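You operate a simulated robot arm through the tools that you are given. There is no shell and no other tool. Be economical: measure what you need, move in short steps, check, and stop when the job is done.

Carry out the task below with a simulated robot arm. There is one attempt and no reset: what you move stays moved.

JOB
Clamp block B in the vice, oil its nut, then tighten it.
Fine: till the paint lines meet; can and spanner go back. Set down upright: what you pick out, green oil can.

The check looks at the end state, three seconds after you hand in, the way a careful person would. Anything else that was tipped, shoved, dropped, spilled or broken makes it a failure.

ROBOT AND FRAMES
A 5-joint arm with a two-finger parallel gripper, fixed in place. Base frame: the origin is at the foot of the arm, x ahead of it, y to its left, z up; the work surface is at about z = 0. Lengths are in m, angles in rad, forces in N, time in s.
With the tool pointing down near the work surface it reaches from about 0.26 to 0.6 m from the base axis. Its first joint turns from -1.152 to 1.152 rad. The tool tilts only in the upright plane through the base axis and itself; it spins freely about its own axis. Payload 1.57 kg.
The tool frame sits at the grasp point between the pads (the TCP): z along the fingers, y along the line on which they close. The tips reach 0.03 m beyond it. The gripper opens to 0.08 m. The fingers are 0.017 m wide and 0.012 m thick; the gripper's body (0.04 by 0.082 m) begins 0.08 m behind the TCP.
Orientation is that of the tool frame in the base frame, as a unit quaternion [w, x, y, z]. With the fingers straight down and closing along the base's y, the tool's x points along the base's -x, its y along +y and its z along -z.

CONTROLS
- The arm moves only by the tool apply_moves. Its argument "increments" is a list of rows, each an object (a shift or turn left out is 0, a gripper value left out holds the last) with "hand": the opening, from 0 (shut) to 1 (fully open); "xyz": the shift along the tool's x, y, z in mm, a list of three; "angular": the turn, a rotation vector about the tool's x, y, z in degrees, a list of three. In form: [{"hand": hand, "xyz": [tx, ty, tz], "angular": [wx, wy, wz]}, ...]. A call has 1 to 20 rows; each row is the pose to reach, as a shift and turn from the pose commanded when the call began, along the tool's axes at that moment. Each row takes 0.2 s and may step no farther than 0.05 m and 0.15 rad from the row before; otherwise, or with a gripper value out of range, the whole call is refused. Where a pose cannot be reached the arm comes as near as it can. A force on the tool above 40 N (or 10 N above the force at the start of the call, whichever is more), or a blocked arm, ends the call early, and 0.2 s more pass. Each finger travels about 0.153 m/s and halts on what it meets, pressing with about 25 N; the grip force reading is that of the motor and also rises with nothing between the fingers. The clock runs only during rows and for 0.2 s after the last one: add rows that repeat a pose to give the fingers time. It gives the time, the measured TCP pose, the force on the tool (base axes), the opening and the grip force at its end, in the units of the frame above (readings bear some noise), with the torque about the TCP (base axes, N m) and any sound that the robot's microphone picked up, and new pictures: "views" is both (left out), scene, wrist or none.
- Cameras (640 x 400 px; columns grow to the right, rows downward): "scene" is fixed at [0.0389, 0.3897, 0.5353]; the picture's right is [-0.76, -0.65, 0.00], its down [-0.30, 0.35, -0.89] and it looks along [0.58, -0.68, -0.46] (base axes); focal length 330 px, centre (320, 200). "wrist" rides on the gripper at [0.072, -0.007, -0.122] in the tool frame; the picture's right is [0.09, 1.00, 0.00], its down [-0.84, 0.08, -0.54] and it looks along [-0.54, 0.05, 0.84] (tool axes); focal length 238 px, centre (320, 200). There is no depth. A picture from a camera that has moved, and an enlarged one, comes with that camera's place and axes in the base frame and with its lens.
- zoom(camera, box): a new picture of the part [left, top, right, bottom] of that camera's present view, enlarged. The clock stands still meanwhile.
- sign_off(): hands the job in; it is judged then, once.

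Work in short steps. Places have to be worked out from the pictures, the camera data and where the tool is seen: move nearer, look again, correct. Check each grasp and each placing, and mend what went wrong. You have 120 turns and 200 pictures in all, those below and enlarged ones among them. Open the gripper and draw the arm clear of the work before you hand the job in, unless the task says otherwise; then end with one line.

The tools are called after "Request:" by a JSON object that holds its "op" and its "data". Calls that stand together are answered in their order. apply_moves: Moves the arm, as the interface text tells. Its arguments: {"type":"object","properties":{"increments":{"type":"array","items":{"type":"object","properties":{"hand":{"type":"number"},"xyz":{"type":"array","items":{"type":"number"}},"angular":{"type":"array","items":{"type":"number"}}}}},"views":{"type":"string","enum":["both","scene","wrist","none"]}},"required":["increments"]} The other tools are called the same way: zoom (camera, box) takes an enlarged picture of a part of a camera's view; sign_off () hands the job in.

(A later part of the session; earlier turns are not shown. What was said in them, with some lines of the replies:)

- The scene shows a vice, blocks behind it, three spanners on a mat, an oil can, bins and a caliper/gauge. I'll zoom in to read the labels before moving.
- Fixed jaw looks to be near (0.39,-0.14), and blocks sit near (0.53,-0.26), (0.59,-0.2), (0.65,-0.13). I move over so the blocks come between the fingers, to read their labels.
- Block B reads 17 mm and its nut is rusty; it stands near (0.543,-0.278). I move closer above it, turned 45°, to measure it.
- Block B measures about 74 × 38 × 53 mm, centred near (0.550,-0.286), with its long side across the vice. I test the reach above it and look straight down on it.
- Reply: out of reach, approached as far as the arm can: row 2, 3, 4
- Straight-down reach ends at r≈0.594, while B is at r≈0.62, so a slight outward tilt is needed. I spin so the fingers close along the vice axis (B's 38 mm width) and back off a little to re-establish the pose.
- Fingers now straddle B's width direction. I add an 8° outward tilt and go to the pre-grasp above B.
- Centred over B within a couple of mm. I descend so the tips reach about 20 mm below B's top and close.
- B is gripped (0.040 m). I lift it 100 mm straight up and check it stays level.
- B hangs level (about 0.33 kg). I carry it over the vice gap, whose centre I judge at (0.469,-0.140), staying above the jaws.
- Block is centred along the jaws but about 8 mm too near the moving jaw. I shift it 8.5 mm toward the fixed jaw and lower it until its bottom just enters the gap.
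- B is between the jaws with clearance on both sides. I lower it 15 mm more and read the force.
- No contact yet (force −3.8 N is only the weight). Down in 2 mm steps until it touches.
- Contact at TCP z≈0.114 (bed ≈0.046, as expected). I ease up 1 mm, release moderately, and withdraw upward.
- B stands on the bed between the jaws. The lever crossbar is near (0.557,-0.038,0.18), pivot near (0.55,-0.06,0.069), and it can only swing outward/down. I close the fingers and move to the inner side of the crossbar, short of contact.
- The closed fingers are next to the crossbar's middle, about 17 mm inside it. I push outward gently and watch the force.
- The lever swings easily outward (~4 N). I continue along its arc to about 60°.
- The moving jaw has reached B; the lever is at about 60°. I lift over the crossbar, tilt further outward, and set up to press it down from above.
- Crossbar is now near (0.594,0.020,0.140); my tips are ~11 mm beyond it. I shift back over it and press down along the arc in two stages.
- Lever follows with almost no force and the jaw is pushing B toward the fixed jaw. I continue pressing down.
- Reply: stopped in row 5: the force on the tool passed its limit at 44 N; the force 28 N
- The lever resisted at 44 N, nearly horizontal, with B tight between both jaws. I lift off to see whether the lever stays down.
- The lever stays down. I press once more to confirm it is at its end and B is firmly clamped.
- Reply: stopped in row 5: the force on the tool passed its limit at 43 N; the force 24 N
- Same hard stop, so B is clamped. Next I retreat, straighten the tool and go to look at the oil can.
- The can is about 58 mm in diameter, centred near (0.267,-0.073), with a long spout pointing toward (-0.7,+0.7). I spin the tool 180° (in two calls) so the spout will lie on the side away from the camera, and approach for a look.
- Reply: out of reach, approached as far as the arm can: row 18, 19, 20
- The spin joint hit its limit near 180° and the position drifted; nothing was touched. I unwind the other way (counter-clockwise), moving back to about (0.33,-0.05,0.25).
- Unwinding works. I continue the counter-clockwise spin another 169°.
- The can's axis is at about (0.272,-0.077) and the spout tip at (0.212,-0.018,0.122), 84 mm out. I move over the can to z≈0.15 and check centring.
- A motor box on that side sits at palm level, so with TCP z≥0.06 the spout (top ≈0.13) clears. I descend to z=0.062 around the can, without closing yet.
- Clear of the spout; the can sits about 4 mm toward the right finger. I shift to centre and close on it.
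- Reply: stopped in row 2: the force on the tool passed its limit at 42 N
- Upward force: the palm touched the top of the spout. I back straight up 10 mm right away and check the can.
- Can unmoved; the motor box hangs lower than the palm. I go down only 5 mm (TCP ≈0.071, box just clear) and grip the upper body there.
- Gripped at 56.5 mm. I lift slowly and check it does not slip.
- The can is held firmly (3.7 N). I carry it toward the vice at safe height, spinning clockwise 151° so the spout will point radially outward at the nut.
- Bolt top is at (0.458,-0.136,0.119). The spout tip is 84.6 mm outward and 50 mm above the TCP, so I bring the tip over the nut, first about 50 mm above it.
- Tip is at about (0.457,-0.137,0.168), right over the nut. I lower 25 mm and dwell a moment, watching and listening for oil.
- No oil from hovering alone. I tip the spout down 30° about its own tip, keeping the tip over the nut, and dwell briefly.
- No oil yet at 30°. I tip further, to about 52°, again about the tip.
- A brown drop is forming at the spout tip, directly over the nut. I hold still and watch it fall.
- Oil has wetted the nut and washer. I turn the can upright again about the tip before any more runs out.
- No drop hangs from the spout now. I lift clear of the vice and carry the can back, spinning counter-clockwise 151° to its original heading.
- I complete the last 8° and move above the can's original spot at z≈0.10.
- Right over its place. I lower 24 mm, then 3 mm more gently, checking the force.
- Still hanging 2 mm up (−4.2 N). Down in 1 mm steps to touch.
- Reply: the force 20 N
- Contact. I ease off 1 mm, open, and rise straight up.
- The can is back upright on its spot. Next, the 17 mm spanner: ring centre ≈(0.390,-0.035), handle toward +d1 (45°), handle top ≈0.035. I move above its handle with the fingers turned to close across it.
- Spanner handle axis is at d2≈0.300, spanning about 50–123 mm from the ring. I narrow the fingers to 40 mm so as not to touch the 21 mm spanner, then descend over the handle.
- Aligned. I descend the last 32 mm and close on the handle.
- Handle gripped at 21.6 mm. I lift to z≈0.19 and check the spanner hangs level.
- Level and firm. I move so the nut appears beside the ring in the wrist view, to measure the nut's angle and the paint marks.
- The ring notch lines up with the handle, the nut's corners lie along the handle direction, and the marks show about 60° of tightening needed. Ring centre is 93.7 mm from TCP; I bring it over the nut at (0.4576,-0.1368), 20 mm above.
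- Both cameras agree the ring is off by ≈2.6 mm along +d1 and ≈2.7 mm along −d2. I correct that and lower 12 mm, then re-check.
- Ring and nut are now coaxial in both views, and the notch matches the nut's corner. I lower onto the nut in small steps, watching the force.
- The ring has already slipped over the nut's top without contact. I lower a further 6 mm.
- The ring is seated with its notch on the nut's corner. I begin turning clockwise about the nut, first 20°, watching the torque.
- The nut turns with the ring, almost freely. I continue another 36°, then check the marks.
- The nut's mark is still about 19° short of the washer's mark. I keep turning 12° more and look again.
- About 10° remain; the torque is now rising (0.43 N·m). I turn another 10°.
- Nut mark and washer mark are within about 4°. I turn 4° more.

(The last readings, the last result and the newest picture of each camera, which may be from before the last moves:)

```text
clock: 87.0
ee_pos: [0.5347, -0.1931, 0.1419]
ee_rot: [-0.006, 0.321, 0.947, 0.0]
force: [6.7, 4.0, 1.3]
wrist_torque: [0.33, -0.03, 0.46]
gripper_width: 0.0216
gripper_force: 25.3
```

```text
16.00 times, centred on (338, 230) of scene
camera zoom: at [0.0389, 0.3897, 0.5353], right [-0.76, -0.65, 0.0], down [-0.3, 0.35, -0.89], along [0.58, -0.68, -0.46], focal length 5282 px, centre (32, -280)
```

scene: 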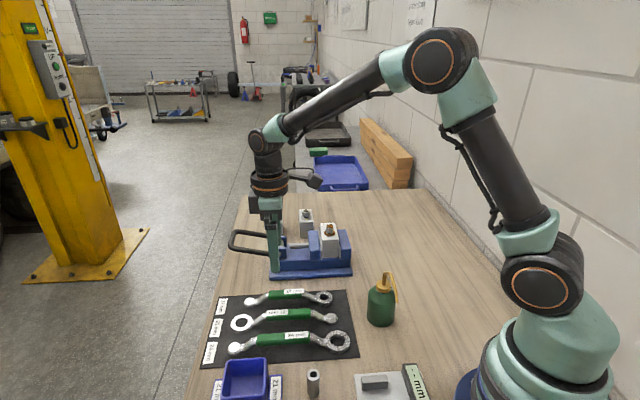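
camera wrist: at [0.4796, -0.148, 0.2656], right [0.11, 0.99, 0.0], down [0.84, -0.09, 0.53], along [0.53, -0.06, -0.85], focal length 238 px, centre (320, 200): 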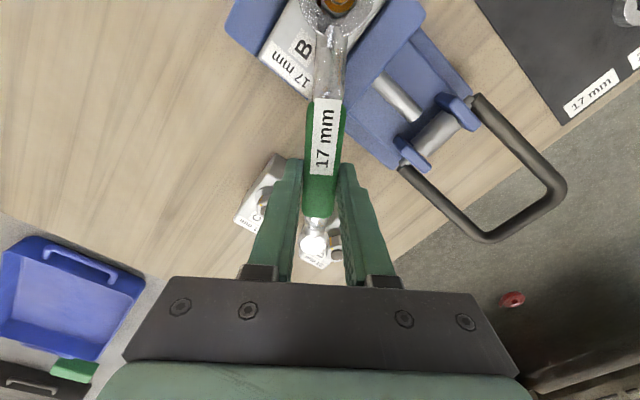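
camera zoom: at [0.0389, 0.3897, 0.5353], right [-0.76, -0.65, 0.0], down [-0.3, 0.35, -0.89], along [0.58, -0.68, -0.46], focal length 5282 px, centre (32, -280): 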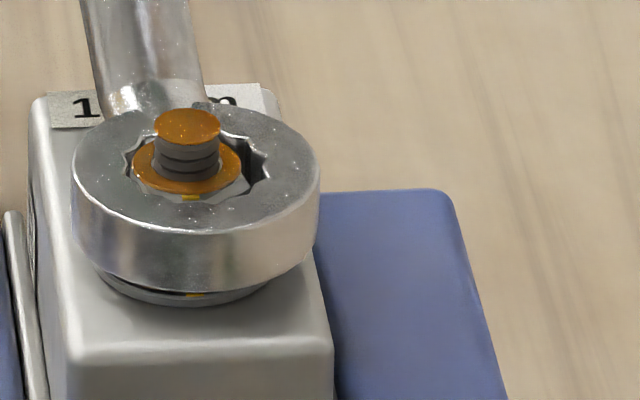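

The two lines now meet. I ease back 3° within the ring's slack to relieve the load, then lift the spanner straight off.

Request:
{"op": "apply_moves", "data": {"increments": [{"xyz": [0.1, 3.3, 0], "angular": [0, 0, -2]}, {"xyz": [0.1, 5, 0], "angular": [0, 0, -3]}, {"xyz": [0.1, 5, -5], "angular": [0, 0, -3]}, {"xyz": [0.1, 5, -15], "angular": [0, 0, -3]}, {"xyz": [0.1, 5, -35], "angular": [0, 0, -3]}, {"xyz": [0.1, 5, -50], "angular": [0, 0, -3]}, {"xyz": [0.1, 5, -50], "angular": [0, 0, -3]}], "views": "wrist"}}

Request:
{"op": "zoom", "data": {"camera": "scene", "box": [318, 210, 348, 240]}}

```text
clock: 88.6
ee_pos: [0.5351, -0.1892, 0.1944]
ee_rot: [-0.006, 0.298, 0.955, 0.001]
force: [0.4, 0.6, -1.9]
wrist_torque: [0.0, -0.04, 0.02]
gripper_width: 0.0216
gripper_force: 25.2
camera wrist: at [0.474, -0.1539, 0.316], right [0.49, 0.87, 0.0], down [0.74, -0.41, 0.53], along [0.46, -0.26, -0.85], focal length 238 px, centre (320, 200)
```

wrist: 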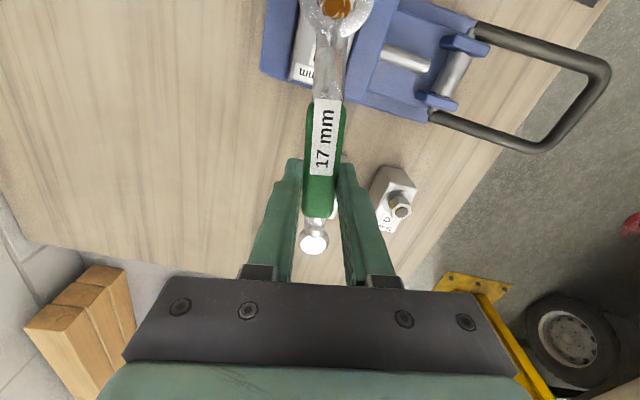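

```text
13.33 times, centred on (333, 225) of scene
camera zoom: at [0.0389, 0.3897, 0.5353], right [-0.76, -0.65, 0.0], down [-0.3, 0.35, -0.89], along [0.58, -0.68, -0.46], focal length 4401 px, centre (147, -133)
```

zoom: 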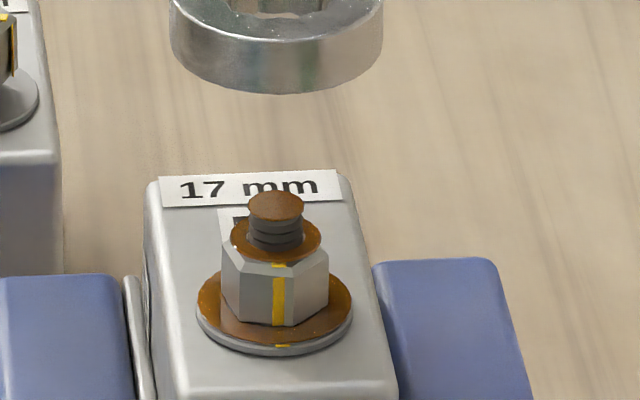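

The paint lines on nut and washer are in line. Now I carry the spanner back over its place on the mat, unwinding 79° counter-clockwise.

Request:
{"op": "apply_moves", "data": {"increments": [{"xyz": [19, 13.8, -5], "angular": [0, 0, -8]}, {"xyz": [38, 27.6, -5], "angular": [0, 0, -16]}, {"xyz": [58, 41, -5], "angular": [0, 0, -24]}, {"xyz": [77, 55, -5], "angular": [0, 0, -32]}, {"xyz": [96, 69, -5], "angular": [0, 0, -40]}, {"xyz": [115, 83, -5], "angular": [0, 0, -48]}, {"xyz": [135, 97, -5], "angular": [0, 0, -56]}, {"xyz": [154, 110, -5], "angular": [0, 0, -64]}, {"xyz": [173, 124, -5], "angular": [0, 0, -72]}, {"xyz": [192.4, 138, -5], "angular": [0, 0, -79.4]}, {"xyz": [192.4, 138, -5], "angular": [0, 0, -79.4]}], "views": "wrist"}}

Request:
{"op": "zoom", "data": {"camera": "scene", "box": [200, 180, 380, 340]}}

```text
clock: 91.0
ee_pos: [0.4583, 0.0318, 0.2]
ee_rot: [-0.007, -0.385, 0.923, 0.002]
force: [0.1, -0.6, -1.7]
wrist_torque: [0.01, -0.01, 0.0]
gripper_width: 0.0215
gripper_force: 25.0
camera wrist: at [0.4127, -0.0227, 0.3225], right [-0.77, 0.64, 0.01], down [0.54, 0.65, 0.53], along [0.34, 0.42, -0.85], focal length 238 px, centre (320, 200)
```

wrist: 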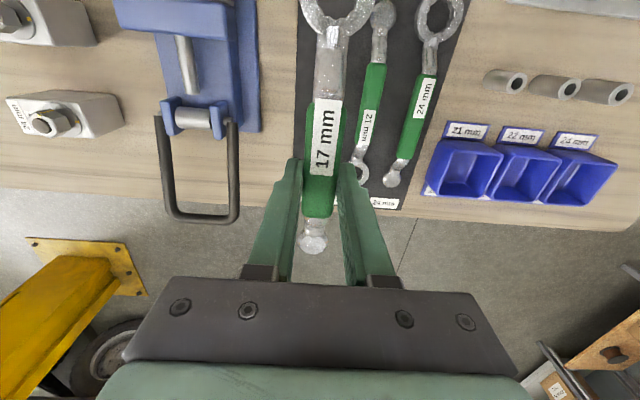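

```text
2.50 times, centred on (290, 260) of scene
camera zoom: at [0.0389, 0.3897, 0.5353], right [-0.76, -0.65, 0.0], down [-0.3, 0.35, -0.89], along [0.58, -0.68, -0.46], focal length 825 px, centre (395, 50)
```

zoom: 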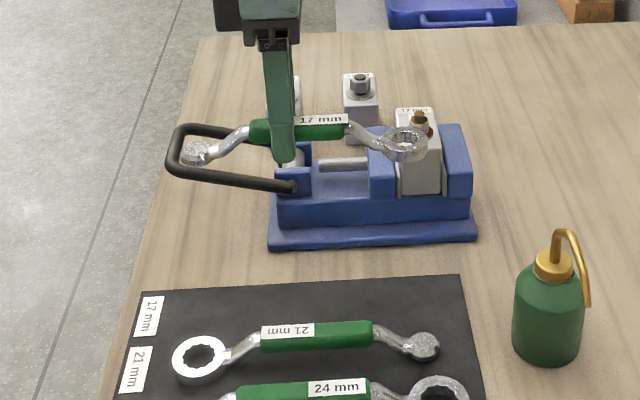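

Close to its home pose. I descend to about 15 mm above the mat with small corrections and check.

Request:
{"op": "apply_moves", "data": {"increments": [{"xyz": [-0.5, 2, 40], "angular": [0, 0, 0.6]}, {"xyz": [-1, 2, 80], "angular": [0, 0, 0.6]}, {"xyz": [-1.5, 2, 115], "angular": [0, 0, 0.6]}, {"xyz": [-1.5, 2, 145], "angular": [0, 0, 0.6]}, {"xyz": [-1.5, 2, 145], "angular": [0, 0, 0.6]}], "views": "wrist"}}

Request:
{"op": "zoom", "data": {"camera": "scene", "box": [210, 220, 370, 340]}}

```text
clock: 92.2
ee_pos: [0.4544, 0.0351, 0.053]
ee_rot: [-0.005, -0.378, 0.926, 0.003]
force: [-0.6, 1.0, -2.5]
wrist_torque: [0.03, -0.05, 0.03]
gripper_width: 0.0216
gripper_force: 24.5
camera wrist: at [0.4088, -0.0188, 0.1768], right [-0.76, 0.65, 0.01], down [0.55, 0.64, 0.53], along [0.34, 0.41, -0.85], focal length 238 px, centre (320, 200)
```

wrist: 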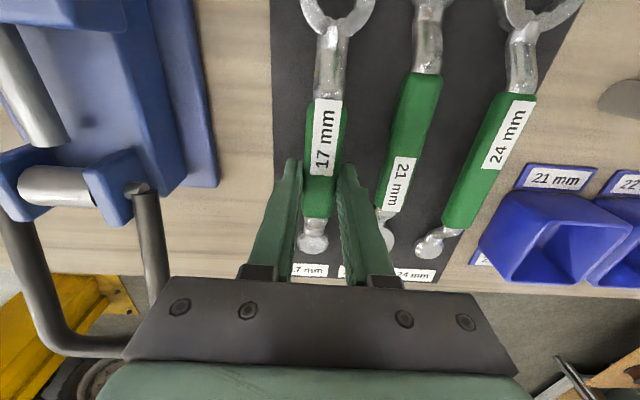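

```text
3.33 times, centred on (290, 280) of scene
camera zoom: at [0.0389, 0.3897, 0.5353], right [-0.76, -0.65, 0.0], down [-0.3, 0.35, -0.89], along [0.58, -0.68, -0.46], focal length 1100 px, centre (420, -67)
```

zoom: 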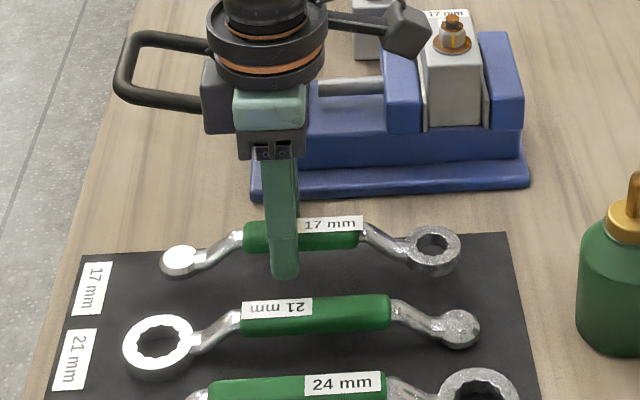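

Positioned as before. I lower 14 mm to touch.

Request:
{"op": "apply_moves", "data": {"increments": [{"xyz": [0, -1.5, 7]}, {"xyz": [0, -1.5, 12]}, {"xyz": [0, -1.5, 13.5]}, {"xyz": [0, -1.5, 13.5]}], "views": "none"}}

```text
clock: 93.2
ee_pos: [0.455, 0.0343, 0.0398]
ee_rot: [-0.006, -0.378, 0.926, 0.001]
force: [-0.2, -0.1, -1.7]
wrist_torque: [0.03, -0.02, 0.01]
gripper_width: 0.0215
gripper_force: 25.5
```

Still just hanging; 1.5 mm more, then open narrowly and rise.

Request:
{"op": "apply_moves", "data": {"increments": [{"xyz": [0, 0, 0.7]}, {"xyz": [0, 0, 1.3]}, {"xyz": [0, 0, 1.3]}, {"xyz": [0, 0, 1.3], "hand": 0.36}, {"xyz": [0, 0, 1.3], "hand": 0.45}, {"xyz": [0, 0, 1.3], "hand": 0.45}, {"xyz": [0, 0, -25], "hand": 0.45}, {"xyz": [0, 0, -65], "hand": 0.45}, {"xyz": [0, 0, -110], "hand": 0.45}, {"xyz": [0, 0, -140], "hand": 0.45}, {"xyz": [0, 0, -140], "hand": 0.45}], "views": "both"}}

Request:
{"op": "zoom", "data": {"camera": "scene", "box": [190, 240, 420, 400]}}

```text
clock: 95.6
ee_pos: [0.4553, 0.034, 0.1825]
ee_rot: [-0.006, -0.378, 0.926, 0.002]
force: [-0.4, 0.1, 0.5]
wrist_torque: [0.0, -0.01, -0.01]
gripper_width: 0.0359
gripper_force: 0.0
camera wrist: at [0.4102, -0.0201, 0.306], right [-0.76, 0.65, 0.01], down [0.55, 0.64, 0.53], along [0.34, 0.41, -0.85], focal length 238 px, centre (320, 200)
```

scene: 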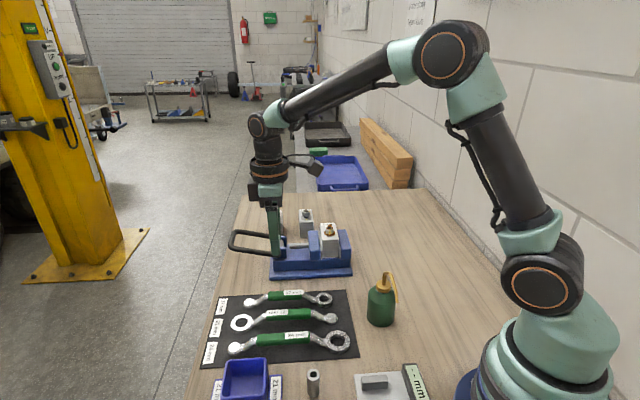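
wrist: 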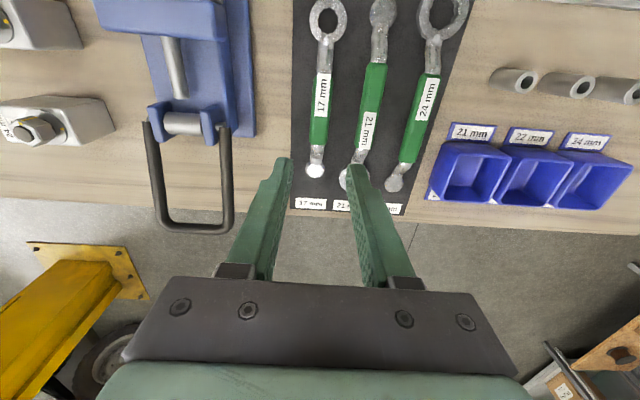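

```text
2.50 times, centred on (305, 320) of scene
camera zoom: at [0.0389, 0.3897, 0.5353], right [-0.76, -0.65, 0.0], down [-0.3, 0.35, -0.89], along [0.58, -0.68, -0.46], focal length 825 px, centre (358, -100)
```

zoom: 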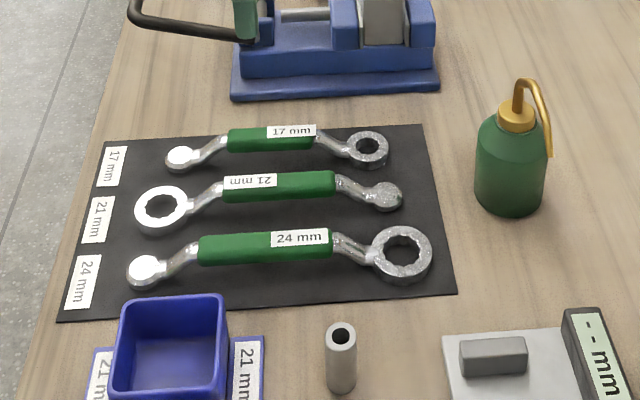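

Spanner is back on its mat place and the can stands upright. I retreat via a viewpoint over the nut to verify the paint lines from above.

Request:
{"op": "apply_moves", "data": {"increments": [{"xyz": [19, -27, -15]}, {"xyz": [38, -54, -30]}, {"xyz": [56, -80, -45], "hand": 0.8}, {"xyz": [56, -80, -45], "hand": 0.8}], "views": "none"}}

Request:
{"op": "zoom", "data": {"camera": "wrist", "box": [230, 20, 330, 120]}}

Request:
{"op": "zoom", "data": {"camera": "scene", "box": [318, 214, 348, 244]}}

```text
clock: 96.6
ee_pos: [0.4711, -0.0619, 0.2229]
ee_rot: [-0.006, -0.378, 0.926, 0.004]
force: [-0.2, 1.1, -0.3]
wrist_torque: [0.0, 0.01, 0.06]
gripper_width: 0.0638
gripper_force: 0.1
```

```text
4.00 times, centred on (280, 70) of wrist
camera zoom: at [0.4252, -0.1175, 0.3464], right [-0.76, 0.65, 0.01], down [0.55, 0.64, 0.54], along [0.34, 0.41, -0.84], focal length 953 px, centre (480, 720)
```

zoom: 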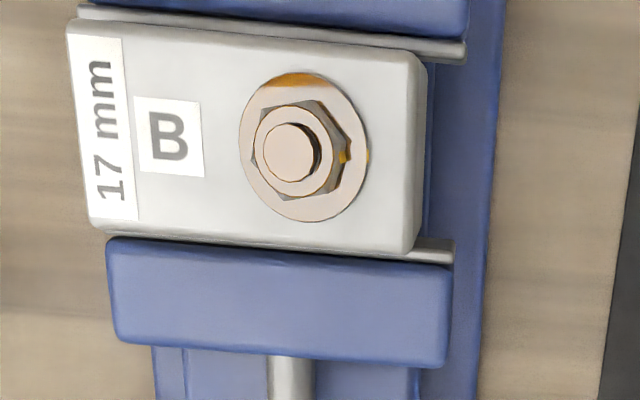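

```text
13.33 times, centred on (333, 229) of scene
camera zoom: at [0.0389, 0.3897, 0.5353], right [-0.76, -0.65, 0.0], down [-0.3, 0.35, -0.89], along [0.58, -0.68, -0.46], focal length 4401 px, centre (147, -187)
```

zoom: 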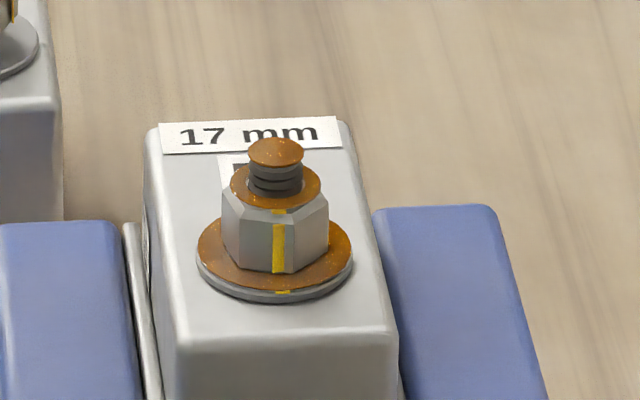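

The nut line points straight at the washer mark (within about 1°). I raise the arm clear of the work.

Request:
{"op": "apply_moves", "data": {"increments": [{"xyz": [25, 0, -30], "hand": 1}, {"xyz": [50, 0, -60], "hand": 1}, {"xyz": [75, 0, -90], "hand": 1}, {"xyz": [75, 0, -90], "hand": 1}], "views": "scene"}}

```text
clock: 97.6
ee_pos: [0.4203, -0.1134, 0.3146]
ee_rot: [-0.006, -0.378, 0.926, 0.004]
force: [-0.5, 0.6, -0.7]
wrist_torque: [0.01, -0.03, 0.02]
gripper_width: 0.0801
gripper_force: 0.1
```

scene: 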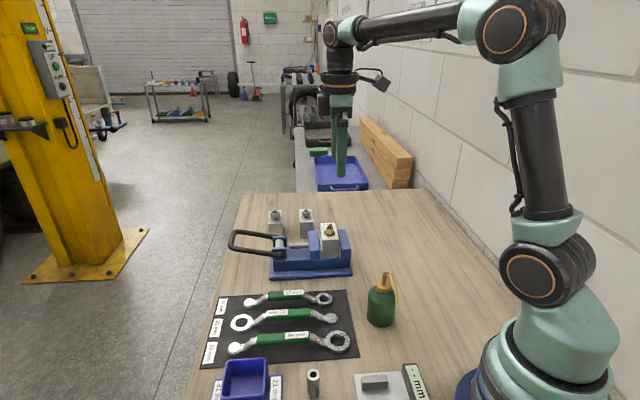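

Everything is in place: B is clamped, its nut oiled and tightened to the marks, the can and spanner are back, and the arm is clear with the gripper open. I hand in.

Request:
{"op": "sign_off", "data": {}}

```text
The job is handed in.
```

Block B is clamped in the vice, and its nut is oiled and tightened until the paint lines meet to within about 1°. The oil can stands upright in its place, and the 17 mm spanner is back on its mat.
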